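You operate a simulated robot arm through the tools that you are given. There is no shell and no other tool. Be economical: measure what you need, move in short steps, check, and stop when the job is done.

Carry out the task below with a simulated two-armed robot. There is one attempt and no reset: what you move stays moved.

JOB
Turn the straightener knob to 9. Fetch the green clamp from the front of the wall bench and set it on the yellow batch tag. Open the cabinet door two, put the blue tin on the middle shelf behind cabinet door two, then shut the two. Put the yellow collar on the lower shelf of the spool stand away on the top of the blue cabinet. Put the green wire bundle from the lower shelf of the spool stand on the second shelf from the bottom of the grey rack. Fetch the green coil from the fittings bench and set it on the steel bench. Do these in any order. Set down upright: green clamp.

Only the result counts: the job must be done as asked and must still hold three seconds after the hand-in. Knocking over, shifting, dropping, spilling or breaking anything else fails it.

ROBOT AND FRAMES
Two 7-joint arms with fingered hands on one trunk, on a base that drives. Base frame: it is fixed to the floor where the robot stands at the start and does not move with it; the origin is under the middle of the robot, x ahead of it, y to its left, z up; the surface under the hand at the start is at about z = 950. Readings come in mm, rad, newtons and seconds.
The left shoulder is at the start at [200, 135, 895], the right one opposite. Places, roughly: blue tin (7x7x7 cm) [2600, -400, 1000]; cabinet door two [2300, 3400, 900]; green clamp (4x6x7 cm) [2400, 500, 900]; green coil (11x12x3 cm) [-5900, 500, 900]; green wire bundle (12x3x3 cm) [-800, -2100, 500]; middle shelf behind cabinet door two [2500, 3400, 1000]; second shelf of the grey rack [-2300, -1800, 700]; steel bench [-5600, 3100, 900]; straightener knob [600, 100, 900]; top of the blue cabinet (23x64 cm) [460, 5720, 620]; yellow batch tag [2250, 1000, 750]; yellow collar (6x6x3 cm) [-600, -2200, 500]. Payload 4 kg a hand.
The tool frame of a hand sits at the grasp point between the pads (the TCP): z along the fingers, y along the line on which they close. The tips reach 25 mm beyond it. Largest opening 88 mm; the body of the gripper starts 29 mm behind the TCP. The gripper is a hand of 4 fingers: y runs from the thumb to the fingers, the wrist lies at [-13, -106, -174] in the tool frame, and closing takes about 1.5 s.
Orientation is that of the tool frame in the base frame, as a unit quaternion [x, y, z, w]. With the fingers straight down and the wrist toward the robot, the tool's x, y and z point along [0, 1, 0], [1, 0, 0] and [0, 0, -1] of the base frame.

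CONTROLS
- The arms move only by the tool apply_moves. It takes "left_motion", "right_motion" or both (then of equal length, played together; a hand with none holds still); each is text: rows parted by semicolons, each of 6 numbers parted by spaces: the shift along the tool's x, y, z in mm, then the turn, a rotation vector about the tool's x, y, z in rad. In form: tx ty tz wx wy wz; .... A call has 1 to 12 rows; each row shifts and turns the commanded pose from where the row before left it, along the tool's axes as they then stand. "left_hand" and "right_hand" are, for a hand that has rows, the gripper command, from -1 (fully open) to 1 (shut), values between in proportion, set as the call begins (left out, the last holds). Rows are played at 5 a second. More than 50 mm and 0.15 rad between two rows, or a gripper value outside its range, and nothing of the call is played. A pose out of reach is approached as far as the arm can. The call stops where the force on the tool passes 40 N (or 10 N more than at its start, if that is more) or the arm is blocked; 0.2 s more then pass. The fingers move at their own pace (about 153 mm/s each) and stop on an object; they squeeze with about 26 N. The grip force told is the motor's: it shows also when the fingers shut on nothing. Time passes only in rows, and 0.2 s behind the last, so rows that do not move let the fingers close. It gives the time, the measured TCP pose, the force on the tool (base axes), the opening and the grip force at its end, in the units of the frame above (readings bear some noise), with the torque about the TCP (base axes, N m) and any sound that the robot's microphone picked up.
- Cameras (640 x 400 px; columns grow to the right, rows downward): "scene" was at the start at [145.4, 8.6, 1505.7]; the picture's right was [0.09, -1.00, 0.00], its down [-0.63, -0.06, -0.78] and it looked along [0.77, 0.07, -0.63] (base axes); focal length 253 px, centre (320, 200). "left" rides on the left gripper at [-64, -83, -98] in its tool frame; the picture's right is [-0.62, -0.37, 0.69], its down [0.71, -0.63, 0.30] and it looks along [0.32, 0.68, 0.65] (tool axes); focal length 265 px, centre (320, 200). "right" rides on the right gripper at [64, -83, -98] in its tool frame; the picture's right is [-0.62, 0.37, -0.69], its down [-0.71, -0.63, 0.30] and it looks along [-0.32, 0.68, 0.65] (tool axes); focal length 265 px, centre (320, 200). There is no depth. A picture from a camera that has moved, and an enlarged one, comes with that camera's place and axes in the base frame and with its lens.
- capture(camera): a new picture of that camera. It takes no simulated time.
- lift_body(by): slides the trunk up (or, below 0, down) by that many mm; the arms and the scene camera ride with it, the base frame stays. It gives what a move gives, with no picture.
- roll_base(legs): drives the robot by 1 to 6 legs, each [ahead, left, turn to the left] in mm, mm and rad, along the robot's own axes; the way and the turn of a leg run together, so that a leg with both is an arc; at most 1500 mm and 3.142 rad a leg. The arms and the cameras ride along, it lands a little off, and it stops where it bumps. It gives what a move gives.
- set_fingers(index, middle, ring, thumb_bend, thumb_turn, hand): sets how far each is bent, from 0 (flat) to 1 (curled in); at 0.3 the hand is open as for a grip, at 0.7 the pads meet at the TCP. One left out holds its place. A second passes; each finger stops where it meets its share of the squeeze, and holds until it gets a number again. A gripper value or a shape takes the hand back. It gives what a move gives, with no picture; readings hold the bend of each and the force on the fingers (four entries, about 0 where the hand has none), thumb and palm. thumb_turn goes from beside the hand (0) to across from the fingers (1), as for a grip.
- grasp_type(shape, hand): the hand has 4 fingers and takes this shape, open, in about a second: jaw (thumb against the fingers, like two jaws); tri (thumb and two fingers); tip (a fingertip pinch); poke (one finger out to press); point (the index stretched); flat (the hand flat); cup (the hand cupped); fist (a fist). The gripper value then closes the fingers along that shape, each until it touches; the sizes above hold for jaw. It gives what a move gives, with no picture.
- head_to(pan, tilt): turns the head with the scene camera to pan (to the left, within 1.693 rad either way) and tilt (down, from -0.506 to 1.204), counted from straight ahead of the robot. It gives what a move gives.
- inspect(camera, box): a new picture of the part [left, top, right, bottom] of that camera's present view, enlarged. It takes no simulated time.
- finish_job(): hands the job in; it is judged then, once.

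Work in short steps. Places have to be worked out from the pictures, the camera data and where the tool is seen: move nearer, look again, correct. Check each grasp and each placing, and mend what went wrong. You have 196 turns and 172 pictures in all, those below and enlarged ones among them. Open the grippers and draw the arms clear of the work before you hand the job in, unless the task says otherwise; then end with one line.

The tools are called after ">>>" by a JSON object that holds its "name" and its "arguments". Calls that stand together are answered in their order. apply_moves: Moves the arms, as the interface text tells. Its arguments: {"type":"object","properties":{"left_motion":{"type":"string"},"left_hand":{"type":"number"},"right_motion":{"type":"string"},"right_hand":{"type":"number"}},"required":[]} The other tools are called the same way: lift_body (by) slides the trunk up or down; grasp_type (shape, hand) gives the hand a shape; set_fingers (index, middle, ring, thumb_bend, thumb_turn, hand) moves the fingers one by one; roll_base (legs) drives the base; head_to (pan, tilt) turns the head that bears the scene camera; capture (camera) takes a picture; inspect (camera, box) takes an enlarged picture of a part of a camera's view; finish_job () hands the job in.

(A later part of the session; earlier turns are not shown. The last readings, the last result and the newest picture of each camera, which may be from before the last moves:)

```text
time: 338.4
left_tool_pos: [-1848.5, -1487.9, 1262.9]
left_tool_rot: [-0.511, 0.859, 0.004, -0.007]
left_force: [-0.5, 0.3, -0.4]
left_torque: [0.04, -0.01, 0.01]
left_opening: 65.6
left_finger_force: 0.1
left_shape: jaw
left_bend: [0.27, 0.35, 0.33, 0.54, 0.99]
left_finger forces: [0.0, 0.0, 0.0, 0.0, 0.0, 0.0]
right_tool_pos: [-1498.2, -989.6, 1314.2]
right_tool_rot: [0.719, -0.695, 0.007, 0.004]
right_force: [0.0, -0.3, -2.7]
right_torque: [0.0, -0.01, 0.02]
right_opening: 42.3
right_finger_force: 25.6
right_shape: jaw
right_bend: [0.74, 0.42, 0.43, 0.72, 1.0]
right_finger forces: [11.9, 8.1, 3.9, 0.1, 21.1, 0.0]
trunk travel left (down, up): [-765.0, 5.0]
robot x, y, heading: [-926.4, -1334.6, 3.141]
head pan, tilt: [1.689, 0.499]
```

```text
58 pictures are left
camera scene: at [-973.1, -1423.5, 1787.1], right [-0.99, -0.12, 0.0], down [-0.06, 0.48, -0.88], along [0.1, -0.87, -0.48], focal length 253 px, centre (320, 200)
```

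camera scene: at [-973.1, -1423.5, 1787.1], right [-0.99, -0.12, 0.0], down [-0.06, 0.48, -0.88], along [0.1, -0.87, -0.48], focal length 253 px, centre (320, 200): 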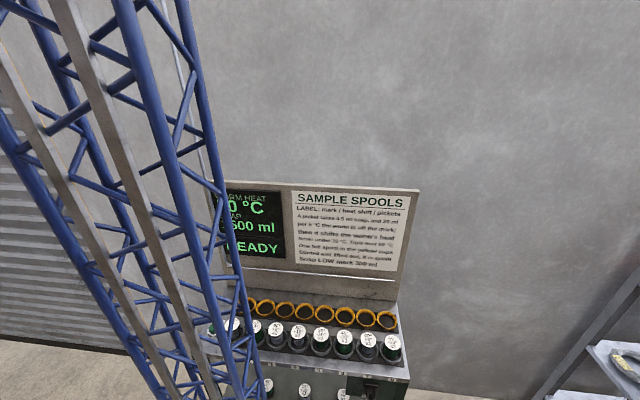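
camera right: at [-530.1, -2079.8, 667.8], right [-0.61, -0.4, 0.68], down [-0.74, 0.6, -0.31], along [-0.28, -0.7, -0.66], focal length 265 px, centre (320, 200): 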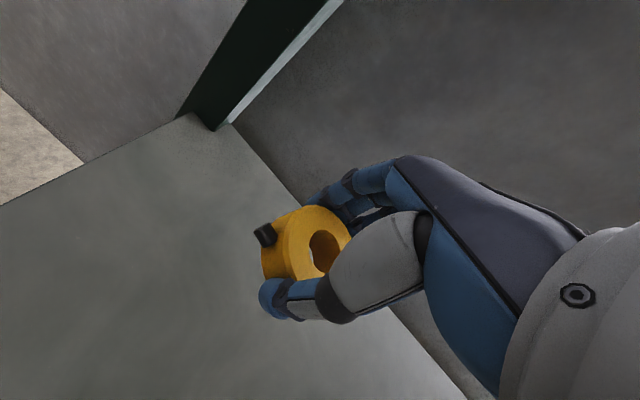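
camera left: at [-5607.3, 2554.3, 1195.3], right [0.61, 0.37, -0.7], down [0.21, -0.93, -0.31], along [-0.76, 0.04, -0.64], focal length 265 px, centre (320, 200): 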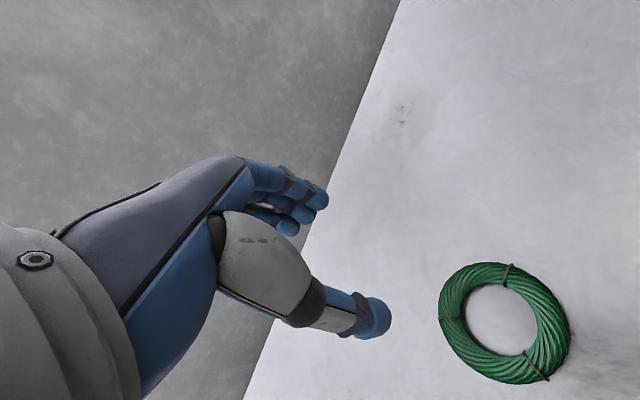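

Reversing blind is unwise. With everything raised above 1.2 m I can rotate clockwise here and look east first.

>>> {"name": "roll_base", "arguments": {"legs": [[0, 200, 0], [0, -250, 0], [0, 0, -3.141]]}}

>>> {"name": "head_to", "arguments": {"pan": -0.1, "tilt": 0.4}}

>>> {"name": "capture", "arguments": {"camera": "scene"}}

```text
time: 348.7
left_tool_pos: [1.4, -1125.1, 1262.2]
left_tool_rot: [0.857, 0.515, 0.007, 0.003]
left_force: [-0.2, -0.3, 0.2]
left_torque: [0.0, 0.0, -0.01]
left_opening: 65.7
left_finger_force: 0.1
left_shape: jaw
left_bend: [0.27, 0.35, 0.33, 0.54, 0.99]
left_finger forces: [0.0, 0.0, 0.1, 0.2, 0.0, 0.0]
right_tool_pos: [-344.2, -1627.8, 1313.3]
right_tool_rot: [0.692, 0.721, 0.003, -0.006]
right_force: [0.7, 0.1, -2.3]
right_torque: [0.02, -0.03, -0.01]
right_opening: 41.8
right_finger_force: 26.1
right_shape: jaw
right_bend: [0.74, 0.42, 0.42, 0.72, 1.0]
right_finger forces: [11.5, 8.6, 4.2, 0.1, 21.0, 0.0]
trunk travel left (down, up): [-765.0, 5.0]
robot x, y, heading: [-925.5, -1289.5, 0.008]
head pan, tilt: [1.689, 0.499]
```

```text
time: 350.5
left_tool_pos: [1.1, -1124.2, 1263.6]
left_tool_rot: [0.858, 0.514, 0.007, 0.002]
left_force: [0.4, 0.0, 0.8]
left_torque: [-0.02, 0.04, 0.02]
left_opening: 65.9
left_finger_force: 0.0
left_shape: jaw
left_bend: [0.27, 0.35, 0.33, 0.54, 0.99]
left_finger forces: [0.1, 0.0, 0.1, 0.0, 0.0, 0.1]
right_tool_pos: [-345.1, -1626.2, 1314.6]
right_tool_rot: [0.693, 0.721, 0.003, -0.006]
right_force: [0.5, 0.2, -2.8]
right_torque: [0.03, 0.01, 0.04]
right_opening: 41.6
right_finger_force: 25.9
right_shape: jaw
right_bend: [0.74, 0.42, 0.42, 0.72, 1.0]
right_finger forces: [11.4, 8.5, 4.2, 0.0, 21.0, 0.0]
trunk travel left (down, up): [-765.0, 5.0]
robot x, y, heading: [-920.0, -1284.6, 0.009]
head pan, tilt: [-0.099, 0.4]
```

```text
57 pictures are left
camera scene: at [-770.7, -1294.3, 1796.2], right [-0.09, -1.0, 0.0], down [-0.39, 0.04, -0.92], along [0.92, -0.08, -0.39], focal length 253 px, centre (320, 200)
```

scene: 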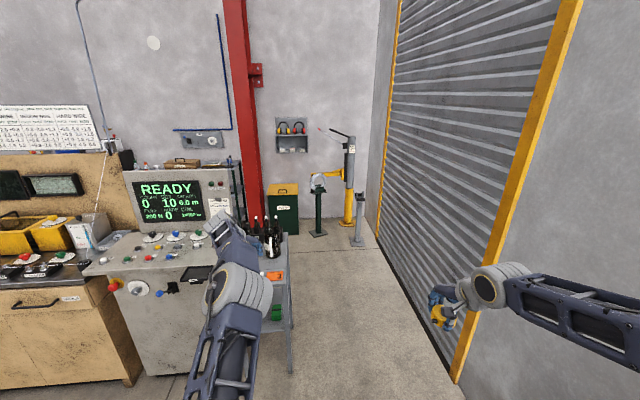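

The passage between the table (y −1190) and shutter (y −2250) is about 1 m wide. I'll extend the right arm, which draws the elbow in, and pass at y ≈ −1580.

>>> {"name": "apply_moves", "arguments": {"right_motion": "0 40 0 0 0 0;0 40 0 0 0 0;0 40 0 0 0 0;0 40 0 0 0 0;0 40 0 0 0 0;0 40 0 0 0 0"}}

>>> {"name": "roll_base", "arguments": {"legs": [[650, 0, -0.008], [350, -295, 0], [700, 0, 0]]}}

>>> {"name": "head_to", "arguments": {"pan": 0.3, "tilt": 0.4}}

>>> {"name": "capture", "arguments": {"camera": "scene"}}

>>> {"name": "capture", "arguments": {"camera": "right"}}

```text
time: 351.9
left_tool_pos: [0.7, -1125.9, 1264.7]
left_tool_rot: [0.858, 0.514, 0.007, 0.002]
left_force: [-0.3, 0.0, 0.0]
left_torque: [0.0, 0.01, -0.02]
left_opening: 65.8
left_finger_force: 0.1
left_shape: jaw
left_bend: [0.27, 0.35, 0.33, 0.54, 0.99]
left_finger forces: [0.1, 0.1, 0.0, 0.0, 0.0, 0.1]
right_tool_pos: [-104.4, -1619.6, 1312.8]
right_tool_rot: [0.693, 0.721, 0.003, -0.005]
right_force: [0.2, 0.4, -2.6]
right_torque: [-0.01, 0.03, 0.0]
right_opening: 42.1
right_finger_force: 26.5
right_shape: jaw
right_bend: [0.74, 0.42, 0.42, 0.72, 1.0]
right_finger forces: [11.1, 8.7, 4.2, 0.0, 21.2, 0.0]
trunk travel left (down, up): [-765.0, 5.0]
robot x, y, heading: [-924.1, -1285.1, 0.002]
head pan, tilt: [-0.099, 0.4]
```

```text
time: 361.4
left_tool_pos: [1720.4, -1410.1, 1263.6]
left_tool_rot: [0.857, 0.515, 0.007, 0.003]
left_force: [0.2, 0.8, 0.0]
left_torque: [-0.02, 0.06, 0.0]
left_opening: 65.7
left_finger_force: 0.0
left_shape: jaw
left_bend: [0.27, 0.35, 0.33, 0.54, 0.99]
left_finger forces: [0.0, 0.0, 0.1, 0.0, 0.1, 0.0]
right_tool_pos: [1614.3, -1904.0, 1313.4]
right_tool_rot: [0.693, 0.721, 0.004, -0.006]
right_force: [-0.2, -0.3, -2.8]
right_torque: [0.04, 0.04, 0.0]
right_opening: 41.7
right_finger_force: 26.2
right_shape: jaw
right_bend: [0.74, 0.42, 0.42, 0.72, 1.0]
right_finger forces: [11.2, 8.6, 4.1, 0.0, 21.1, 0.0]
trunk travel left (down, up): [-765.0, 5.0]
robot x, y, heading: [797.0, -1572.2, 0.008]
head pan, tilt: [-0.099, 0.4]
```

```text
time: 362.3
left_tool_pos: [1721.0, -1410.6, 1263.6]
left_tool_rot: [0.858, 0.514, 0.007, 0.003]
left_force: [0.0, 0.0, -0.3]
left_torque: [0.0, -0.03, 0.0]
left_opening: 65.7
left_finger_force: 0.1
left_shape: jaw
left_bend: [0.27, 0.35, 0.33, 0.54, 0.99]
left_finger forces: [0.0, 0.0, 0.0, 0.0, 0.1, 0.0]
right_tool_pos: [1615.7, -1905.6, 1313.3]
right_tool_rot: [0.693, 0.721, 0.003, -0.006]
right_force: [0.0, 0.4, -2.6]
right_torque: [0.03, -0.01, -0.01]
right_opening: 41.6
right_finger_force: 25.8
right_shape: jaw
right_bend: [0.74, 0.42, 0.42, 0.72, 1.0]
right_finger forces: [11.1, 8.7, 4.2, 0.1, 21.2, 0.1]
trunk travel left (down, up): [-765.0, 5.0]
robot x, y, heading: [798.2, -1573.5, 0.009]
head pan, tilt: [0.3, 0.4]
```

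```text
56 pictures are left
camera scene: at [944.7, -1543.1, 1796.2], right [0.3, -0.95, 0.0], down [-0.37, -0.12, -0.92], along [0.88, 0.28, -0.39], focal length 253 px, centre (320, 200)
```

scene: 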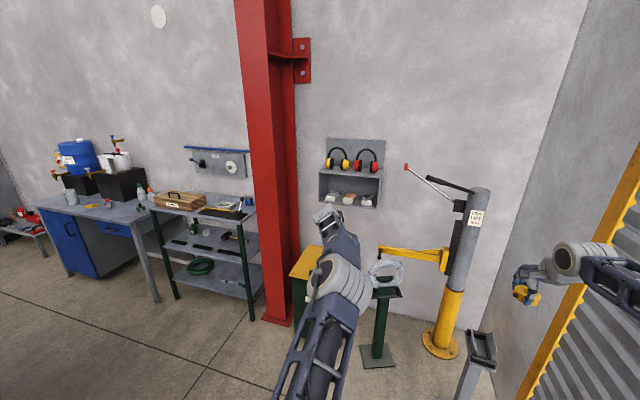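

```text
55 pictures are left
camera right: at [1529.6, -1844.4, 1413.9], right [0.4, -0.61, 0.68], down [-0.6, -0.73, -0.31], along [0.69, -0.29, -0.66], focal length 265 px, centre (320, 200)
```

right: 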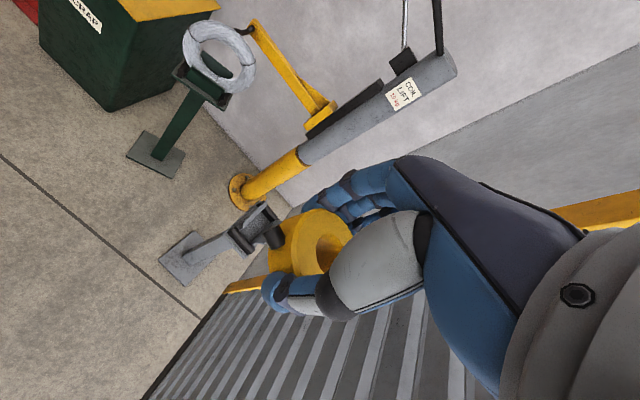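

The collar is still held well. The blue tin appears at the right end of the rack top, so I'll zoom on it.

>>> {"name": "inspect", "arguments": {"camera": "scene", "box": [140, 130, 300, 230]}}

```text
4.00 times, centred on (220, 180) of scene
camera zoom: at [944.7, -1543.1, 1796.2], right [0.3, -0.95, 0.0], down [-0.37, -0.12, -0.92], along [0.88, 0.28, -0.39], focal length 1014 px, centre (720, 280)
```

zoom: 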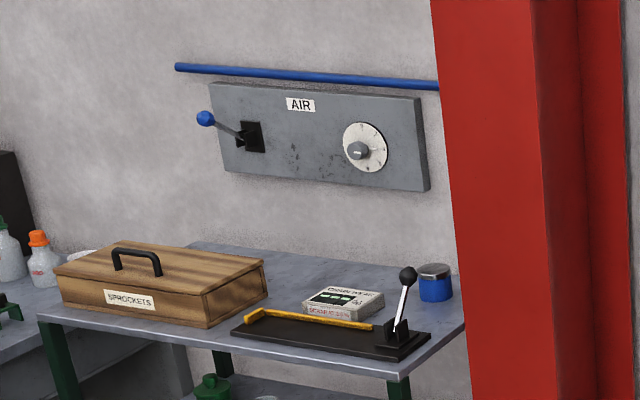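

The tin sits behind a tool with a lever, near the red column. I'll retract the right hand, lower the trunk to a suitable height, and move in front of the rack.

>>> {"name": "apply_moves", "arguments": {"right_motion": "0 -40 0 0 0 0;0 -40 0 0 0 0;0 -40 0 0 0 0;0 -40 0 0 0 0;0 -40 0 0 0 0;0 -40 0 0 0 0", "left_motion": "0 0 0 0 0 -0.13;0 0 0 0 0 -0.13;0 0 0 0 0 -0.13;0 0 0 0 0 -0.13;0 0 0 0 0 0;0 0 0 0 0 0", "left_hand": -1}}

>>> {"name": "roll_base", "arguments": {"legs": [[580, 0, -0.009], [0, 970, 0]]}}

>>> {"name": "lift_body", "arguments": {"by": -130}}

>>> {"name": "capture", "arguments": {"camera": "left"}}

>>> {"name": "capture", "arguments": {"camera": "scene"}}

```text
time: 363.7
left_tool_pos: [1720.8, -1411.7, 1263.8]
left_tool_rot: [0.696, 0.718, 0.006, 0.005]
left_force: [0.9, -0.1, 0.6]
left_torque: [0.02, 0.03, -0.01]
left_opening: 87.9
left_finger_force: 0.0
left_shape: jaw
left_bend: [0.3, 0.3, 0.3, 0.3, 0.98]
left_finger forces: [0.0, 0.0, 0.0, 0.0, 0.0, 0.1]
right_tool_pos: [1373.6, -1913.8, 1314.5]
right_tool_rot: [0.693, 0.721, 0.003, -0.006]
right_force: [0.3, 0.3, -3.4]
right_torque: [0.03, 0.02, -0.02]
right_opening: 42.4
right_finger_force: 26.1
right_shape: jaw
right_bend: [0.74, 0.42, 0.42, 0.72, 1.0]
right_finger forces: [11.2, 8.5, 4.2, 0.0, 21.0, 0.1]
trunk travel left (down, up): [-765.0, 5.0]
robot x, y, heading: [794.0, -1569.8, 0.006]
head pan, tilt: [0.3, 0.4]
```

```text
time: 371.6
left_tool_pos: [2305.3, -450.2, 1264.3]
left_tool_rot: [0.7, 0.714, 0.006, 0.004]
left_force: [0.8, 1.0, 0.6]
left_torque: [-0.01, 0.02, -0.01]
left_opening: 87.9
left_finger_force: 0.2
left_shape: jaw
left_bend: [0.3, 0.3, 0.3, 0.3, 0.98]
left_finger forces: [0.0, 0.1, 0.0, 0.0, 0.1, 0.0]
right_tool_pos: [1953.1, -950.9, 1313.8]
right_tool_rot: [0.697, 0.717, 0.003, -0.005]
right_force: [0.3, 0.3, -2.9]
right_torque: [0.03, 0.02, -0.02]
right_opening: 41.6
right_finger_force: 26.4
right_shape: jaw
right_bend: [0.74, 0.42, 0.42, 0.72, 1.0]
right_finger forces: [11.2, 8.6, 4.1, 0.0, 21.2, 0.0]
trunk travel left (down, up): [-765.0, 5.0]
robot x, y, heading: [1380.6, -600.7, -0.001]
head pan, tilt: [0.3, 0.4]
```

```text
time: 373.2
left_tool_pos: [2305.2, -449.9, 1133.8]
left_tool_rot: [0.7, 0.714, 0.006, 0.004]
left_force: [0.0, 0.1, -0.7]
left_torque: [-0.01, -0.01, 0.0]
left_opening: 88.1
left_finger_force: 0.1
left_shape: jaw
left_bend: [0.3, 0.3, 0.3, 0.3, 0.98]
left_finger forces: [0.0, 0.0, 0.0, 0.1, 0.0, 0.0]
right_tool_pos: [1953.6, -950.7, 1184.5]
right_tool_rot: [0.696, 0.718, 0.004, -0.006]
right_force: [-0.5, 0.7, -2.5]
right_torque: [0.05, 0.03, -0.02]
right_opening: 41.9
right_finger_force: 26.2
right_shape: jaw
right_bend: [0.74, 0.42, 0.42, 0.72, 1.0]
right_finger forces: [11.1, 8.4, 4.2, 0.1, 21.1, 0.0]
trunk travel left (down, up): [-635.0, 135.0]
robot x, y, heading: [1381.4, -599.5, -0.003]
head pan, tilt: [0.3, 0.4]
```

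```text
53 pictures are left
camera left: at [2221.0, -515.6, 1230.8], right [-0.35, -0.63, -0.7], down [-0.64, 0.7, -0.31], along [0.69, 0.34, -0.64], focal length 265 px, centre (320, 200)
```

left: 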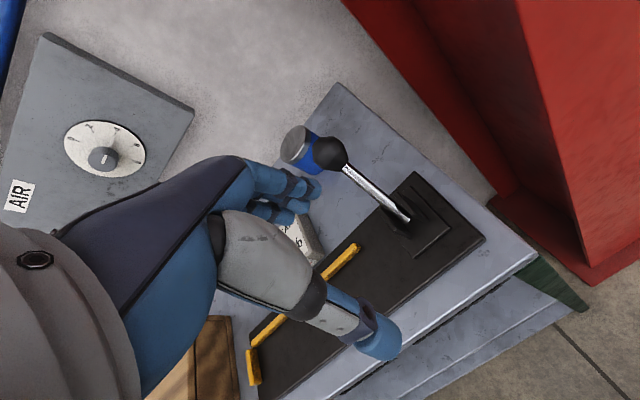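

```text
52 pictures are left
camera scene: at [1528.1, -575.1, 1666.3], right [0.29, -0.96, 0.0], down [-0.37, -0.11, -0.92], along [0.88, 0.27, -0.39], focal length 253 px, centre (320, 200)
```

scene: 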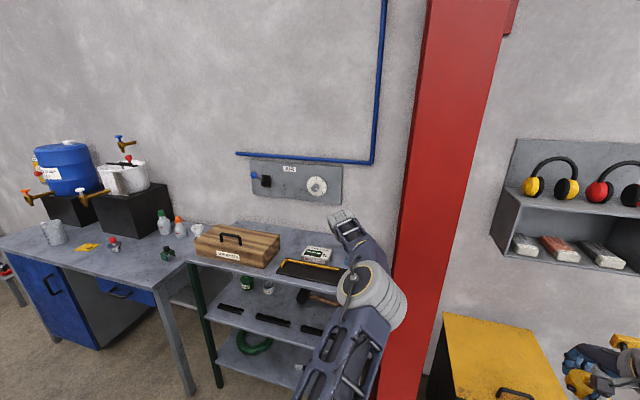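

Triangulated: tin at (2608, −399, 983), lever ball at (2426, −466, 1070). I'll yaw the hand +0.5 so the forearm avoids the lever, move over the tin and look.

>>> {"name": "apply_moves", "arguments": {"left_motion": "0 0 0 0 0 0.13;0 0 0 0 0 0.13;0 0 0 0 0 0.13;0 0 0 0 0 0.13"}}

>>> {"name": "roll_base", "arguments": {"legs": [[290, 55, 0]]}}

>>> {"name": "capture", "arguments": {"camera": "left"}}

```text
time: 374.2
left_tool_pos: [2305.2, -450.2, 1134.8]
left_tool_rot: [0.861, 0.509, 0.007, 0.004]
left_force: [-0.1, -0.5, -0.5]
left_torque: [0.0, 0.01, 0.0]
left_opening: 88.0
left_finger_force: 0.0
left_shape: jaw
left_bend: [0.3, 0.3, 0.3, 0.3, 0.98]
left_finger forces: [0.0, 0.0, 0.0, 0.0, 0.0, 0.0]
right_tool_pos: [1952.5, -950.0, 1184.2]
right_tool_rot: [0.696, 0.718, 0.003, -0.006]
right_force: [0.0, -0.1, -2.4]
right_torque: [0.05, -0.01, 0.02]
right_opening: 41.8
right_finger_force: 25.8
right_shape: jaw
right_bend: [0.74, 0.42, 0.42, 0.72, 1.0]
right_finger forces: [11.1, 8.5, 4.2, 0.0, 21.1, 0.1]
trunk travel left (down, up): [-635.0, 135.0]
robot x, y, heading: [1377.1, -600.4, -0.002]
head pan, tilt: [0.3, 0.4]
```

```text
time: 376.2
left_tool_pos: [2595.5, -399.7, 1134.0]
left_tool_rot: [0.862, 0.507, 0.006, 0.003]
left_force: [-0.5, 0.7, 0.9]
left_torque: [0.0, 0.01, 0.02]
left_opening: 88.1
left_finger_force: 0.1
left_shape: jaw
left_bend: [0.3, 0.3, 0.3, 0.3, 0.98]
left_finger forces: [0.0, 0.1, 0.0, 0.1, 0.1, 0.0]
right_tool_pos: [2242.8, -897.2, 1185.0]
right_tool_rot: [0.698, 0.716, 0.003, -0.007]
right_force: [0.0, 0.1, -1.6]
right_torque: [0.01, 0.01, -0.01]
right_opening: 41.9
right_finger_force: 26.3
right_shape: jaw
right_bend: [0.74, 0.42, 0.42, 0.72, 1.0]
right_finger forces: [11.1, 8.5, 4.2, 0.1, 21.1, 0.1]
trunk travel left (down, up): [-635.0, 135.0]
robot x, y, heading: [1672.6, -547.0, -0.008]
head pan, tilt: [0.3, 0.4]
```

```text
51 pictures are left
camera left: at [2489.4, -415.0, 1230.2], right [-0.61, -0.36, -0.7], down [-0.2, 0.93, -0.31], along [0.76, -0.05, -0.64], focal length 265 px, centre (320, 200)
```

left: 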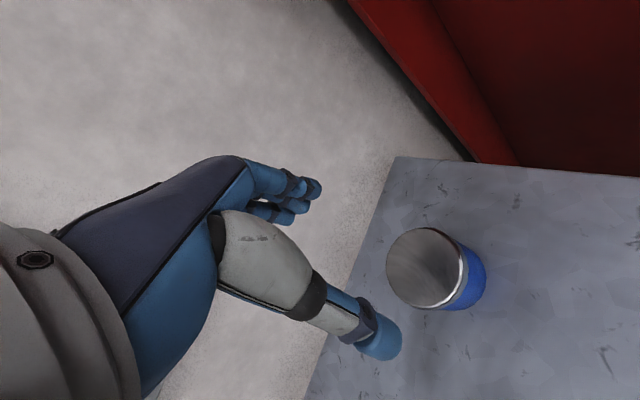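

>>> {"name": "apply_moves", "arguments": {"left_motion": "-10 -6 0 0 0 0;0 0 40 0 0 0;0 0 40 0 0 0"}}

>>> {"name": "capture", "arguments": {"camera": "left"}}

```text
time: 377.0
left_tool_pos: [2590.4, -406.0, 1053.6]
left_tool_rot: [0.861, 0.508, 0.007, 0.003]
left_force: [-0.4, -0.3, 0.9]
left_torque: [-0.01, 0.03, 0.0]
left_opening: 87.9
left_finger_force: 0.0
left_shape: jaw
left_bend: [0.3, 0.3, 0.3, 0.3, 0.98]
left_finger forces: [0.0, 0.0, 0.0, 0.1, 0.1, 0.1]
right_tool_pos: [2241.5, -897.6, 1184.0]
right_tool_rot: [0.699, 0.715, 0.004, -0.006]
right_force: [-1.2, -0.3, -2.9]
right_torque: [0.05, -0.02, -0.01]
right_opening: 41.8
right_finger_force: 26.3
right_shape: jaw
right_bend: [0.74, 0.42, 0.42, 0.72, 1.0]
right_finger forces: [11.2, 8.5, 4.2, 0.0, 21.0, 0.1]
trunk travel left (down, up): [-635.0, 135.0]
robot x, y, heading: [1668.5, -548.9, -0.007]
head pan, tilt: [0.3, 0.4]
```

```text
50 pictures are left
camera left: at [2484.0, -421.7, 1149.3], right [-0.61, -0.36, -0.7], down [-0.2, 0.93, -0.31], along [0.76, -0.05, -0.64], focal length 265 px, centre (320, 200)
```

left: 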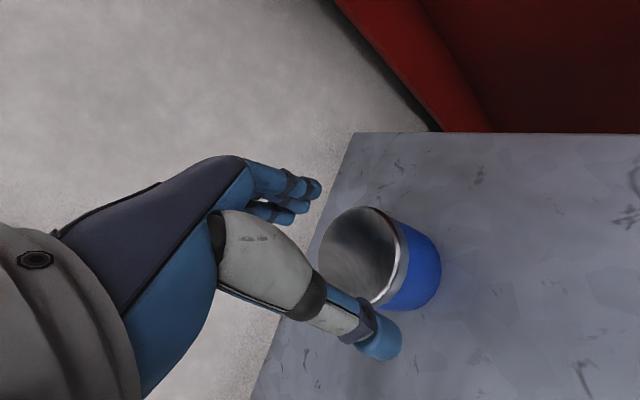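

The tin is almost directly below. I'll nudge slightly forward and descend carefully.

>>> {"name": "apply_moves", "arguments": {"left_motion": "3 3 15 0 0 0;0 0 15 0 0 0;0 0 15 0 0 0;0 0 12 0 0 0"}}

>>> {"name": "capture", "arguments": {"camera": "left"}}

```text
time: 378.0
left_tool_pos: [2593.2, -404.9, 999.3]
left_tool_rot: [0.861, 0.508, 0.008, 0.005]
left_force: [2.1, -2.0, 7.7]
left_torque: [-0.14, -0.19, 0.02]
left_opening: 87.7
left_finger_force: 0.2
left_shape: jaw
left_bend: [0.29, 0.3, 0.3, 0.3, 0.98]
left_finger forces: [6.4, 0.0, 0.1, 0.0, 0.1, 0.0]
right_tool_pos: [2241.2, -897.7, 1184.0]
right_tool_rot: [0.699, 0.716, 0.004, -0.006]
right_force: [0.0, -0.8, -3.3]
right_torque: [0.05, 0.02, -0.01]
right_opening: 41.5
right_finger_force: 25.9
right_shape: jaw
right_bend: [0.74, 0.42, 0.42, 0.72, 1.0]
right_finger forces: [11.1, 8.5, 4.1, 0.0, 21.1, 0.0]
trunk travel left (down, up): [-635.0, 135.0]
robot x, y, heading: [1669.7, -547.6, -0.009]
head pan, tilt: [0.3, 0.4]
```

```text
49 pictures are left
camera left: at [2486.5, -419.8, 1095.0], right [-0.61, -0.36, -0.7], down [-0.2, 0.93, -0.31], along [0.77, -0.05, -0.64], focal length 265 px, centre (320, 200)
```

left: 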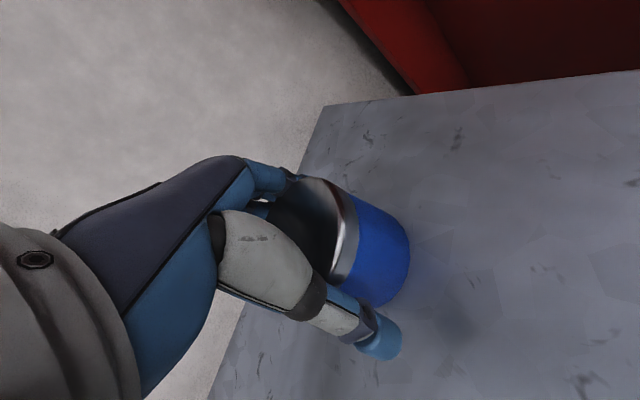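

The index finger brushes the tin's far rim while the thumb side has a gap. I'll rise, shift forward 8 mm, and descend again.

>>> {"name": "apply_moves", "arguments": {"left_motion": "0 0 -30 0 0 0;0 0 -25 0 0 0;0 9 0 0 0 0;0 0 25 0 0 0;0 0 20 0 0 0;0 0 15 0 0 0"}}

>>> {"name": "capture", "arguments": {"camera": "left"}}

```text
time: 379.4
left_tool_pos: [2599.5, -409.9, 992.5]
left_tool_rot: [0.862, 0.507, 0.007, 0.003]
left_force: [-3.1, 0.2, 3.7]
left_torque: [0.01, 0.04, -0.03]
left_opening: 87.8
left_finger_force: 0.2
left_shape: jaw
left_bend: [0.3, 0.3, 0.3, 0.29, 0.97]
left_finger forces: [0.3, 0.0, 0.0, 0.1, 2.7, 0.1]
right_tool_pos: [2241.3, -897.5, 1183.1]
right_tool_rot: [0.698, 0.716, 0.004, -0.007]
right_force: [-1.0, -1.3, -2.7]
right_torque: [0.01, 0.01, 0.01]
right_opening: 41.9
right_finger_force: 25.9
right_shape: jaw
right_bend: [0.74, 0.42, 0.42, 0.72, 1.0]
right_finger forces: [11.1, 8.4, 4.2, 0.0, 21.1, 0.0]
trunk travel left (down, up): [-635.0, 135.0]
robot x, y, heading: [1671.3, -543.3, -0.009]
head pan, tilt: [0.3, 0.4]
```

```text
48 pictures are left
camera left: at [2493.4, -424.5, 1089.4], right [-0.61, -0.36, -0.7], down [-0.2, 0.93, -0.31], along [0.77, -0.05, -0.64], focal length 265 px, centre (320, 200)
```

left: 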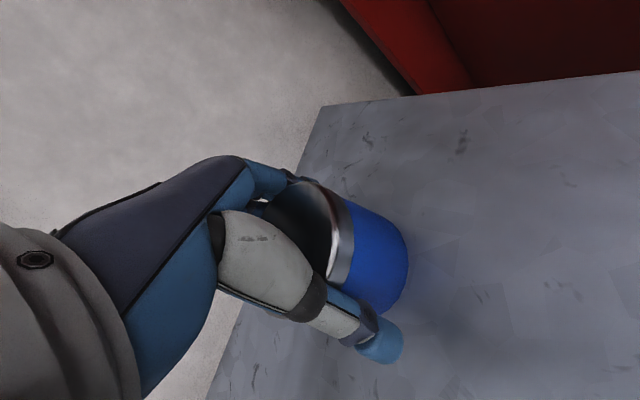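

Now both sides fit, with light touches only. I'll close and lift a little.

>>> {"name": "apply_moves", "arguments": {"left_motion": "0 0 0 0 0 0;0 0 0 0 0 0;0 0 0 0 0 0;0 0 0 0 0 0;0 0 -10 0 0 0;0 0 -40 0 0 0;0 0 -40 0 0 0;0 0 -40 0 0 0;0 0 -20 0 0 0", "left_hand": 1}}

>>> {"name": "capture", "arguments": {"camera": "left"}}

```text
time: 381.4
left_tool_pos: [2598.7, -407.6, 1143.1]
left_tool_rot: [0.862, 0.507, 0.006, 0.003]
left_force: [0.6, 0.6, -1.7]
left_torque: [-0.06, -0.01, 0.0]
left_opening: 65.8
left_finger_force: 26.1
left_shape: jaw
left_bend: [0.28, 0.39, 0.39, 0.43, 0.98]
left_finger forces: [17.2, 9.4, 3.4, 0.0, 31.4, 0.1]
right_tool_pos: [2241.9, -897.3, 1183.1]
right_tool_rot: [0.699, 0.715, 0.003, -0.007]
right_force: [-0.5, 0.2, -3.0]
right_torque: [0.07, -0.03, -0.06]
right_opening: 41.6
right_finger_force: 26.2
right_shape: jaw
right_bend: [0.74, 0.42, 0.42, 0.72, 1.0]
right_finger forces: [11.0, 8.5, 4.2, 0.1, 21.0, 0.1]
trunk travel left (down, up): [-635.0, 135.0]
robot x, y, heading: [1670.5, -545.7, -0.003]
head pan, tilt: [0.3, 0.4]
```

```text
47 pictures are left
camera left: at [2492.0, -422.7, 1239.2], right [-0.61, -0.36, -0.7], down [-0.2, 0.93, -0.31], along [0.76, -0.05, -0.64], focal length 265 px, centre (320, 200)
```

left: 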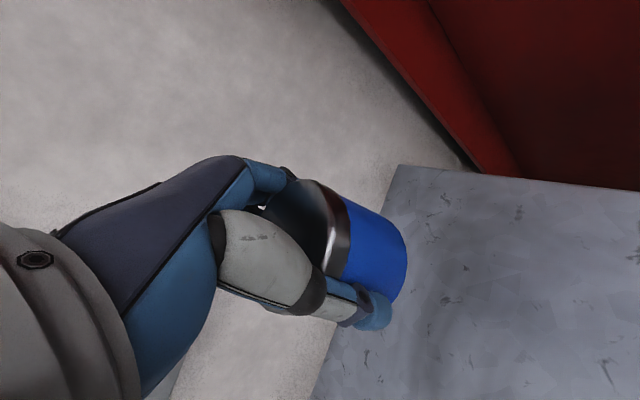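

The tin is held. I'll raise the trunk to clear the lever, back off, turn north and look up the east aisle.

>>> {"name": "lift_body", "arguments": {"by": 130}}

>>> {"name": "roll_base", "arguments": {"legs": [[-270, 0, 0], [0, 0, 1.571]]}}

>>> {"name": "head_to", "arguments": {"pan": 0.0, "tilt": 0.35}}

>>> {"name": "capture", "arguments": {"camera": "scene"}}

```text
time: 383.0
left_tool_pos: [2598.1, -407.5, 1273.1]
left_tool_rot: [0.862, 0.507, 0.007, 0.002]
left_force: [-0.5, 0.6, -2.2]
left_torque: [0.0, -0.02, -0.04]
left_opening: 65.9
left_finger_force: 26.3
left_shape: jaw
left_bend: [0.28, 0.39, 0.39, 0.43, 0.98]
left_finger forces: [17.2, 9.4, 3.5, 0.0, 31.5, 0.0]
right_tool_pos: [2241.6, -898.5, 1315.1]
right_tool_rot: [0.699, 0.715, 0.004, -0.006]
right_force: [1.2, 0.2, -2.3]
right_torque: [0.04, -0.02, -0.01]
right_opening: 41.7
right_finger_force: 25.6
right_shape: jaw
right_bend: [0.74, 0.42, 0.42, 0.72, 1.0]
right_finger forces: [11.1, 8.5, 4.2, 0.1, 21.1, 0.0]
trunk travel left (down, up): [-765.0, 5.0]
robot x, y, heading: [1668.8, -550.7, -0.012]
head pan, tilt: [0.3, 0.4]
```

```text
time: 388.7
left_tool_pos: [1271.6, 386.1, 1272.2]
left_tool_rot: [0.256, 0.967, 0.006, -0.003]
left_force: [-0.3, 0.1, -2.2]
left_torque: [-0.01, 0.01, 0.0]
left_opening: 65.7
left_finger_force: 26.3
left_shape: jaw
left_bend: [0.28, 0.39, 0.4, 0.43, 0.97]
left_finger forces: [17.0, 9.4, 3.5, 0.0, 30.5, 0.1]
right_tool_pos: [1757.9, 23.3, 1314.7]
right_tool_rot: [-0.006, 1.0, -0.002, -0.007]
right_force: [0.1, -1.5, -3.3]
right_torque: [0.01, 0.01, 0.0]
right_opening: 41.4
right_finger_force: 26.2
right_shape: jaw
right_bend: [0.74, 0.42, 0.42, 0.72, 1.0]
right_finger forces: [10.8, 8.9, 4.3, 0.0, 21.1, 0.0]
trunk travel left (down, up): [-765.0, 5.0]
robot x, y, heading: [1401.2, -541.7, 1.549]
head pan, tilt: [0.3, 0.4]
```

```text
time: 389.5
left_tool_pos: [1272.5, 386.7, 1273.4]
left_tool_rot: [0.256, 0.967, 0.008, -0.003]
left_force: [0.0, -0.2, -1.8]
left_torque: [0.01, 0.01, -0.02]
left_opening: 65.5
left_finger_force: 26.0
left_shape: jaw
left_bend: [0.28, 0.39, 0.4, 0.43, 0.97]
left_finger forces: [17.1, 9.4, 3.4, 0.1, 30.6, 0.0]
right_tool_pos: [1758.0, 23.5, 1314.3]
right_tool_rot: [-0.005, 1.0, -0.002, -0.007]
right_force: [0.3, -0.4, -2.6]
right_torque: [0.01, 0.06, 0.02]
right_opening: 41.9
right_finger_force: 26.0
right_shape: jaw
right_bend: [0.74, 0.42, 0.42, 0.72, 1.0]
right_finger forces: [10.7, 8.9, 4.2, 0.0, 21.0, 0.0]
trunk travel left (down, up): [-765.0, 5.0]
robot x, y, heading: [1401.8, -545.6, 1.548]
head pan, tilt: [0.0, 0.351]
```

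```text
46 pictures are left
camera scene: at [1403.1, -390.9, 1800.7], right [1.0, -0.02, 0.0], down [-0.01, -0.34, -0.94], along [0.02, 0.94, -0.34], focal length 253 px, centre (320, 200)
```

scene: 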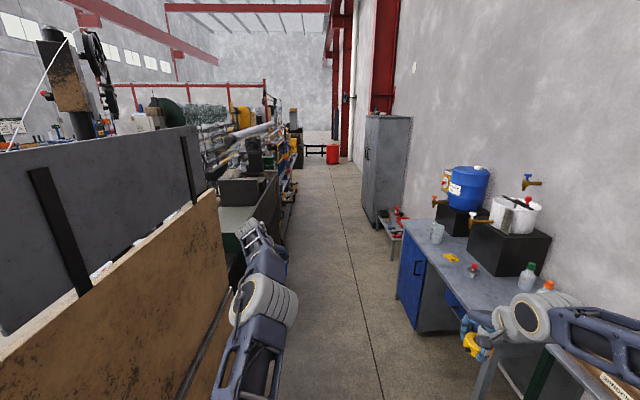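

The east aisle is clear (x ≈ 900 to 2230) all the way north. The grey cabinet is on the right and the blue cabinet should be on the left further on, so I'll drive north.

>>> {"name": "roll_base", "arguments": {"legs": [[1500, -60, 0.023], [1500, 0, 0], [1500, 0, 0], [500, 0, 0]]}}

>>> {"name": "head_to", "arguments": {"pan": 0.7, "tilt": 0.5}}

>>> {"name": "capture", "arguments": {"camera": "scene"}}

```text
refused: leg 1 is longer than a leg can be; nothing moved
```

```text
time: 390.6
left_tool_pos: [1271.9, 385.9, 1273.4]
left_tool_rot: [0.256, 0.967, 0.006, -0.002]
left_force: [0.6, -1.3, -1.7]
left_torque: [0.0, 0.0, -0.01]
left_opening: 65.6
left_finger_force: 26.1
left_shape: jaw
left_bend: [0.28, 0.39, 0.4, 0.43, 0.97]
left_finger forces: [17.1, 9.4, 3.5, 0.1, 30.5, 0.0]
right_tool_pos: [1757.9, 22.7, 1314.8]
right_tool_rot: [-0.007, 1.0, -0.002, -0.007]
right_force: [-1.3, -0.1, -3.5]
right_torque: [0.05, 0.01, -0.01]
right_opening: 41.7
right_finger_force: 26.3
right_shape: jaw
right_bend: [0.74, 0.42, 0.42, 0.72, 1.0]
right_finger forces: [10.9, 8.8, 4.4, 0.0, 21.1, 0.1]
trunk travel left (down, up): [-765.0, 5.0]
robot x, y, heading: [1399.9, -548.1, 1.553]
head pan, tilt: [0.7, 0.499]
```

```text
45 pictures are left
camera scene: at [1344.1, -413.1, 1787.1], right [0.78, 0.63, 0.0], down [0.3, -0.37, -0.88], along [-0.55, 0.68, -0.48], focal length 253 px, centre (320, 200)
```

scene: 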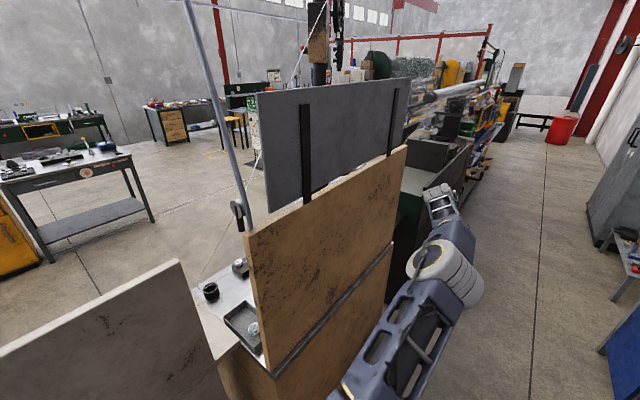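

Leg 1 exceeded the limit, so I'll resend with shorter legs.

>>> {"name": "roll_base", "arguments": {"legs": [[1450, -60, 0.02], [1490, 0, 0], [1490, 0, 0], [550, 0, 0]]}}

>>> {"name": "capture", "arguments": {"camera": "scene"}}

```text
time: 414.6
left_tool_pos: [1237.8, 5361.2, 1273.0]
left_tool_rot: [0.233, 0.972, 0.007, -0.002]
left_force: [0.5, -0.3, -3.0]
left_torque: [-0.01, 0.0, -0.03]
left_opening: 65.5
left_finger_force: 25.6
left_shape: jaw
left_bend: [0.28, 0.39, 0.4, 0.43, 0.97]
left_finger forces: [17.1, 9.4, 3.4, 0.1, 30.4, 0.0]
right_tool_pos: [1740.1, 5022.0, 1314.1]
right_tool_rot: [-0.03, 1.0, -0.002, -0.007]
right_force: [-0.1, -0.1, -3.0]
right_torque: [-0.01, 0.01, -0.01]
right_opening: 41.5
right_finger_force: 26.3
right_shape: jaw
right_bend: [0.74, 0.42, 0.42, 0.72, 1.0]
right_finger forces: [10.7, 8.9, 4.2, 0.0, 21.2, 0.1]
trunk travel left (down, up): [-765.0, 5.0]
robot x, y, heading: [1413.2, 4437.3, 1.595]
head pan, tilt: [0.7, 0.499]
```

```text
44 pictures are left
camera scene: at [1348.1, 4565.9, 1787.1], right [0.75, 0.67, 0.0], down [0.32, -0.36, -0.88], along [-0.58, 0.66, -0.48], focal length 253 px, centre (320, 200)
```

scene: 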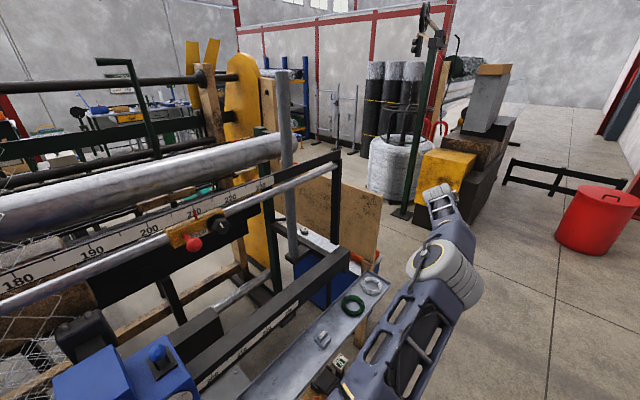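

>>> {"name": "inspect", "arguments": {"camera": "scene", "box": [260, 170, 420, 330]}}

```text
2.50 times, centred on (340, 250) of scene
camera zoom: at [1348.1, 4565.9, 1787.1], right [0.75, 0.67, 0.0], down [0.32, -0.36, -0.88], along [-0.58, 0.66, -0.48], focal length 634 px, centre (270, 75)
```

zoom: 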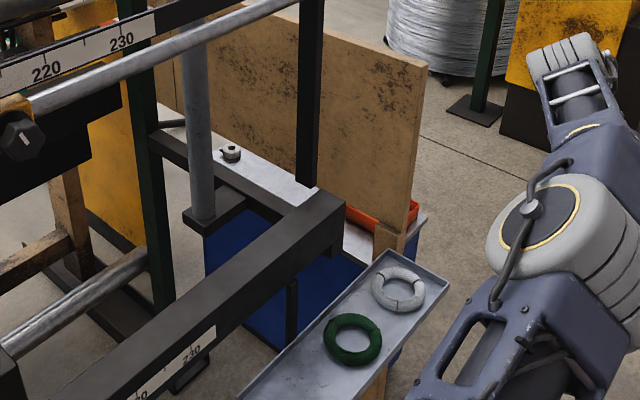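

The blue cabinet top is there, with an orange tray on it and a wooden board along its north side. I'll come level with its east end and face it.

>>> {"name": "roll_base", "arguments": {"legs": [[1230, -400, 0], [0, 0, 1.547]]}}

>>> {"name": "head_to", "arguments": {"pan": -0.1, "tilt": 0.7}}

>>> {"name": "capture", "arguments": {"camera": "scene"}}

```text
time: 424.7
left_tool_pos: [849.5, 5494.4, 1272.4]
left_tool_rot: [-0.518, 0.856, 0.003, -0.008]
left_force: [0.5, 0.4, -2.5]
left_torque: [0.02, -0.02, 0.01]
left_opening: 65.2
left_finger_force: 26.1
left_shape: jaw
left_bend: [0.28, 0.39, 0.4, 0.43, 0.97]
left_finger forces: [16.6, 9.3, 3.6, 0.0, 29.8, 0.0]
right_tool_pos: [1195.8, 5994.2, 1314.2]
right_tool_rot: [0.723, -0.691, 0.006, 0.004]
right_force: [-0.3, -0.1, -2.4]
right_torque: [-0.03, -0.01, -0.03]
right_opening: 41.5
right_finger_force: 26.3
right_shape: jaw
right_bend: [0.75, 0.42, 0.42, 0.72, 1.0]
right_finger forces: [10.6, 9.1, 4.4, 0.0, 21.0, 0.1]
trunk travel left (down, up): [-765.0, 5.0]
robot x, y, heading: [1773.3, 5653.7, -3.131]
head pan, tilt: [0.7, 0.499]
```

```text
time: 425.9
left_tool_pos: [849.9, 5494.8, 1272.6]
left_tool_rot: [-0.517, 0.856, 0.003, -0.008]
left_force: [-0.2, 0.3, -1.5]
left_torque: [0.02, -0.05, -0.02]
left_opening: 65.3
left_finger_force: 26.0
left_shape: jaw
left_bend: [0.28, 0.39, 0.4, 0.43, 0.97]
left_finger forces: [16.6, 9.4, 3.6, 0.0, 29.7, 0.0]
right_tool_pos: [1195.5, 5993.2, 1314.3]
right_tool_rot: [0.723, -0.69, 0.006, 0.003]
right_force: [-0.3, 0.0, -2.4]
right_torque: [-0.01, -0.03, -0.02]
right_opening: 41.4
right_finger_force: 25.8
right_shape: jaw
right_bend: [0.75, 0.42, 0.42, 0.72, 1.0]
right_finger forces: [10.6, 9.2, 4.5, 0.1, 21.2, 0.1]
trunk travel left (down, up): [-765.0, 5.0]
robot x, y, heading: [1777.6, 5656.6, -3.128]
head pan, tilt: [-0.099, 0.7]
```

```text
42 pictures are left
camera scene: at [1631.0, 5662.7, 1769.4], right [0.08, 1.0, 0.0], down [0.64, -0.05, -0.76], along [-0.76, 0.06, -0.64], focal length 253 px, centre (320, 200)
```

scene: 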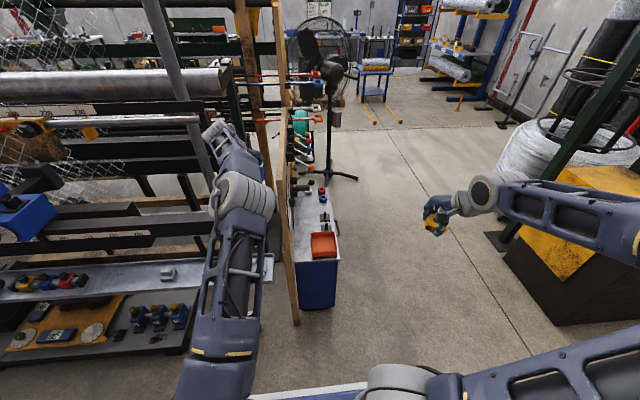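

>>> {"name": "inspect", "arguments": {"camera": "scene", "box": [270, 110, 370, 310]}}

```text
2.00 times, centred on (320, 210) of scene
camera zoom: at [1631.0, 5662.7, 1769.4], right [0.08, 1.0, 0.0], down [0.64, -0.05, -0.76], along [-0.76, 0.06, -0.64], focal length 507 px, centre (320, 180)
```

zoom: 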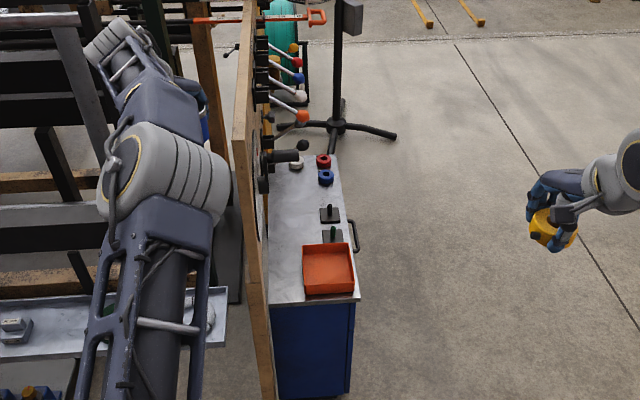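

The cabinet top (x 140–780, y 5592–5840) is open to the north, and there's a clear patch near (520, 5668). I'll come from the north facing south, with the right hand over that patch.

>>> {"name": "roll_base", "arguments": {"legs": [[0, 0, 1.557], [-860, 0, 0], [0, -915, 0]]}}

>>> {"name": "apply_moves", "arguments": {"left_motion": "20 -38 0 0 0 0;20 -38 0 0 0 0;20 -38 0 0 0 0;20 -38 0 0 0 0;20 -38 0 0 0 0;20 -38 0 0 0 0", "right_motion": "0 30 0 0 0 0;0 30 0 0 0 0;0 30 0 0 0 0;0 30 0 0 0 0;0 30 0 0 0 0;0 30 0 0 0 0"}}

>>> {"name": "lift_body", "arguments": {"by": -500}}

>>> {"name": "head_to", "arguments": {"pan": -0.2, "tilt": 0.7}}

>>> {"name": "capture", "arguments": {"camera": "scene"}}

>>> {"name": "capture", "arguments": {"camera": "right"}}

```text
time: 438.7
left_tool_pos: [1003.2, 5593.2, 1273.1]
left_tool_rot: [0.97, -0.245, 0.004, 0.007]
left_force: [0.2, -0.3, -1.7]
left_torque: [0.0, 0.03, -0.03]
left_opening: 65.1
left_finger_force: 25.4
left_shape: jaw
left_bend: [0.73, 0.4, 0.4, 0.43, 0.97]
left_finger forces: [16.0, 9.0, 3.6, 0.0, 28.5, 0.1]
right_tool_pos: [509.1, 5944.4, 1312.6]
right_tool_rot: [1.0, 0.018, 0.007, -0.002]
right_force: [-0.2, 0.3, -3.0]
right_torque: [0.02, 0.0, 0.01]
right_opening: 41.5
right_finger_force: 26.3
right_shape: jaw
right_bend: [0.75, 0.42, 0.42, 0.72, 1.0]
right_finger forces: [10.5, 9.0, 4.5, 0.0, 21.0, 0.0]
trunk travel left (down, up): [-765.0, 5.0]
robot x, y, heading: [852.6, 6520.3, -1.571]
head pan, tilt: [-0.099, 0.7]
```

```text
time: 440.1
left_tool_pos: [1219.8, 5735.2, 1270.2]
left_tool_rot: [0.969, -0.246, 0.002, 0.007]
left_force: [-0.2, -0.1, -2.4]
left_torque: [0.03, -0.01, 0.03]
left_opening: 65.2
left_finger_force: 25.9
left_shape: jaw
left_bend: [0.73, 0.4, 0.4, 0.43, 0.97]
left_finger forces: [16.0, 9.1, 3.6, 0.1, 28.8, 0.0]
right_tool_pos: [514.4, 5763.7, 1312.3]
right_tool_rot: [1.0, 0.017, 0.007, -0.002]
right_force: [0.0, 0.6, -3.4]
right_torque: [0.0, -0.06, 0.0]
right_opening: 41.3
right_finger_force: 25.5
right_shape: jaw
right_bend: [0.75, 0.42, 0.42, 0.72, 1.0]
right_finger forces: [10.5, 9.0, 4.3, 0.0, 21.1, 0.0]
trunk travel left (down, up): [-765.0, 5.0]
robot x, y, heading: [857.4, 6519.7, -1.57]
head pan, tilt: [-0.099, 0.7]
```

```text
refused: -500 is not a number from -400 to 400
```

```text
time: 440.7
left_tool_pos: [1222.0, 5736.5, 1270.2]
left_tool_rot: [0.969, -0.246, 0.002, 0.007]
left_force: [0.4, -0.4, -2.0]
left_torque: [0.01, 0.0, 0.02]
left_opening: 65.1
left_finger_force: 26.1
left_shape: jaw
left_bend: [0.73, 0.4, 0.4, 0.43, 0.97]
left_finger forces: [16.0, 9.1, 3.8, 0.0, 28.7, 0.1]
right_tool_pos: [517.1, 5764.8, 1312.1]
right_tool_rot: [1.0, 0.018, 0.007, -0.002]
right_force: [0.3, 0.0, -2.8]
right_torque: [0.05, -0.03, -0.02]
right_opening: 41.6
right_finger_force: 25.6
right_shape: jaw
right_bend: [0.75, 0.42, 0.42, 0.72, 1.0]
right_finger forces: [10.6, 9.0, 4.4, 0.0, 21.1, 0.0]
trunk travel left (down, up): [-765.0, 5.0]
robot x, y, heading: [854.7, 6521.3, -1.568]
head pan, tilt: [-0.201, 0.7]
```

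```text
40 pictures are left
camera scene: at [837.4, 6377.1, 1769.3], right [-0.98, 0.2, 0.0], down [0.13, 0.63, -0.76], along [-0.15, -0.75, -0.64], focal length 253 px, centre (320, 200)
```

scene: 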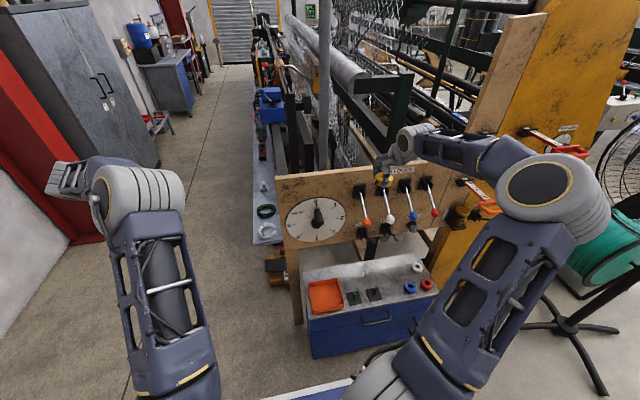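

```text
39 pictures are left
camera right: at [576.5, 5849.4, 1412.4], right [-0.62, -0.39, 0.68], down [-0.73, 0.61, -0.31], along [-0.29, -0.69, -0.66], focal length 265 px, centre (320, 200)
```

right: 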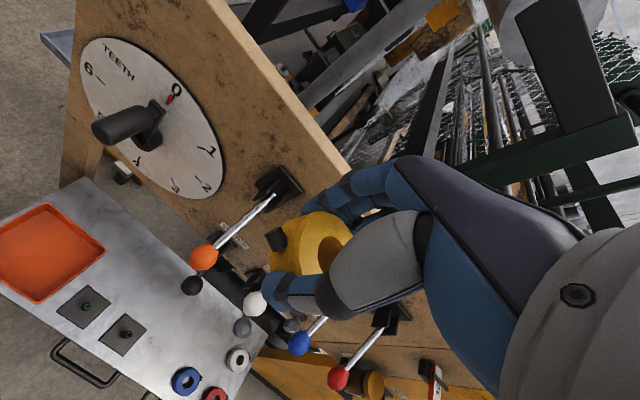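

Levers and a dial handle overhang part of the top at z ≈ 1040, so I'll lower the trunk north of the cabinet first and enter beneath them, toward (555, 5655).

>>> {"name": "roll_base", "arguments": {"legs": [[-300, 38, 0]]}}

>>> {"name": "lift_body", "arguments": {"by": -400}}

>>> {"name": "lift_body", "arguments": {"by": -190}}

>>> {"name": "roll_base", "arguments": {"legs": [[170, 0, 0]]}}

>>> {"name": "capture", "arguments": {"camera": "scene"}}

>>> {"name": "capture", "arguments": {"camera": "right"}}

```text
time: 442.8
left_tool_pos: [1257.7, 6031.6, 1270.0]
left_tool_rot: [0.969, -0.246, 0.003, 0.007]
left_force: [-0.4, 0.4, -1.9]
left_torque: [0.0, 0.02, -0.01]
left_opening: 65.1
left_finger_force: 25.9
left_shape: jaw
left_bend: [0.73, 0.4, 0.4, 0.43, 0.97]
left_finger forces: [16.0, 9.1, 3.8, 0.0, 28.6, 0.0]
right_tool_pos: [551.4, 6063.6, 1312.2]
right_tool_rot: [1.0, 0.017, 0.007, -0.002]
right_force: [0.1, 0.4, -2.5]
right_torque: [0.0, -0.08, 0.01]
right_opening: 41.0
right_finger_force: 25.9
right_shape: jaw
right_bend: [0.75, 0.42, 0.42, 0.72, 1.0]
right_finger forces: [10.5, 9.1, 4.2, 0.0, 21.0, 0.0]
trunk travel left (down, up): [-765.0, 5.0]
robot x, y, heading: [889.6, 6820.8, -1.57]
head pan, tilt: [-0.201, 0.7]
```

```text
time: 446.6
left_tool_pos: [1256.3, 6035.3, 869.0]
left_tool_rot: [0.969, -0.246, 0.003, 0.006]
left_force: [-0.5, -0.1, -1.6]
left_torque: [0.01, 0.02, -0.02]
left_opening: 65.1
left_finger_force: 26.7
left_shape: jaw
left_bend: [0.73, 0.4, 0.4, 0.43, 0.97]
left_finger forces: [16.1, 9.1, 3.7, 0.0, 28.6, 0.0]
right_tool_pos: [550.5, 6063.2, 911.7]
right_tool_rot: [1.0, 0.017, 0.006, -0.002]
right_force: [0.4, 0.6, -2.6]
right_torque: [0.02, -0.03, -0.01]
right_opening: 41.0
right_finger_force: 25.3
right_shape: jaw
right_bend: [0.75, 0.42, 0.42, 0.72, 1.0]
right_finger forces: [10.3, 9.0, 4.3, 0.0, 21.0, 0.0]
trunk travel left (down, up): [-365.0, 405.0]
robot x, y, heading: [892.1, 6817.2, -1.568]
head pan, tilt: [-0.201, 0.7]
```

```text
time: 448.7
left_tool_pos: [1256.7, 6034.0, 680.1]
left_tool_rot: [0.969, -0.246, 0.003, 0.006]
left_force: [0.6, -0.2, -2.7]
left_torque: [0.03, -0.01, -0.03]
left_opening: 65.0
left_finger_force: 25.5
left_shape: jaw
left_bend: [0.73, 0.4, 0.4, 0.43, 0.97]
left_finger forces: [16.0, 9.2, 3.6, 0.0, 28.7, 0.0]
right_tool_pos: [551.4, 6063.7, 722.0]
right_tool_rot: [1.0, 0.016, 0.007, -0.002]
right_force: [0.0, 0.4, -2.4]
right_torque: [0.01, -0.05, -0.02]
right_opening: 41.2
right_finger_force: 25.7
right_shape: jaw
right_bend: [0.75, 0.42, 0.42, 0.72, 1.0]
right_finger forces: [10.3, 8.9, 4.4, 0.1, 21.0, 0.1]
trunk travel left (down, up): [-175.0, 595.0]
robot x, y, heading: [891.0, 6815.8, -1.568]
head pan, tilt: [-0.201, 0.7]
```

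```text
time: 450.2
left_tool_pos: [1254.3, 5858.7, 680.0]
left_tool_rot: [0.969, -0.248, 0.003, 0.007]
left_force: [0.1, -0.3, -2.2]
left_torque: [0.0, 0.04, -0.01]
left_opening: 65.3
left_finger_force: 25.8
left_shape: jaw
left_bend: [0.73, 0.4, 0.4, 0.43, 0.97]
left_finger forces: [16.0, 9.1, 3.7, 0.0, 28.5, 0.0]
right_tool_pos: [548.5, 5890.0, 721.7]
right_tool_rot: [1.0, 0.015, 0.007, -0.002]
right_force: [0.2, 0.4, -2.2]
right_torque: [0.03, -0.04, -0.03]
right_opening: 41.3
right_finger_force: 26.1
right_shape: jaw
right_bend: [0.75, 0.42, 0.42, 0.72, 1.0]
right_finger forces: [10.4, 9.0, 4.4, 0.1, 21.1, 0.1]
trunk travel left (down, up): [-175.0, 595.0]
robot x, y, heading: [892.6, 6643.0, -1.578]
head pan, tilt: [-0.201, 0.7]
```

```text
38 pictures are left
camera scene: at [873.8, 6500.8, 1179.3], right [-0.98, 0.2, 0.0], down [0.13, 0.63, -0.76], along [-0.16, -0.75, -0.64], focal length 253 px, centre (320, 200)
```

scene: 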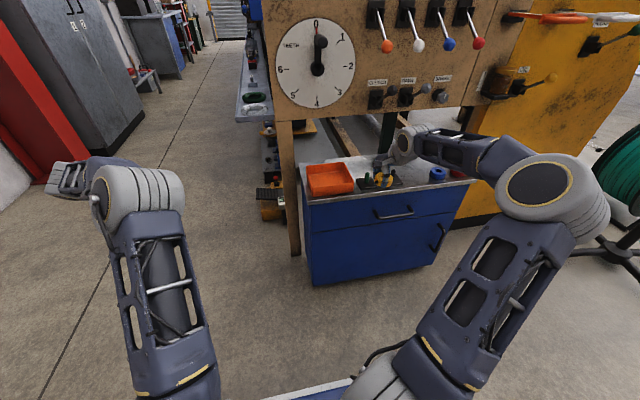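

```text
37 pictures are left
camera right: at [609.8, 5974.5, 822.4], right [-0.62, -0.39, 0.68], down [-0.73, 0.61, -0.31], along [-0.3, -0.69, -0.66], focal length 265 px, centre (320, 200)
```

right: 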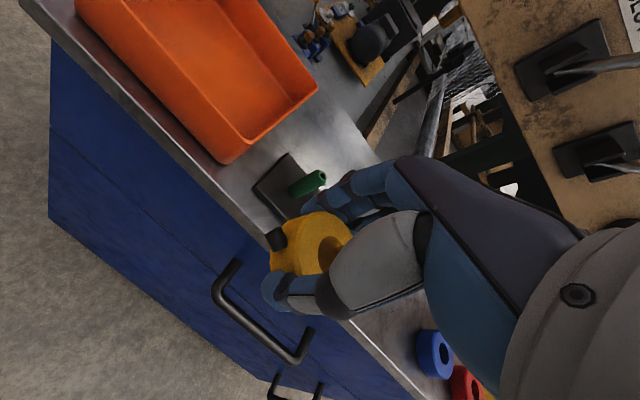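

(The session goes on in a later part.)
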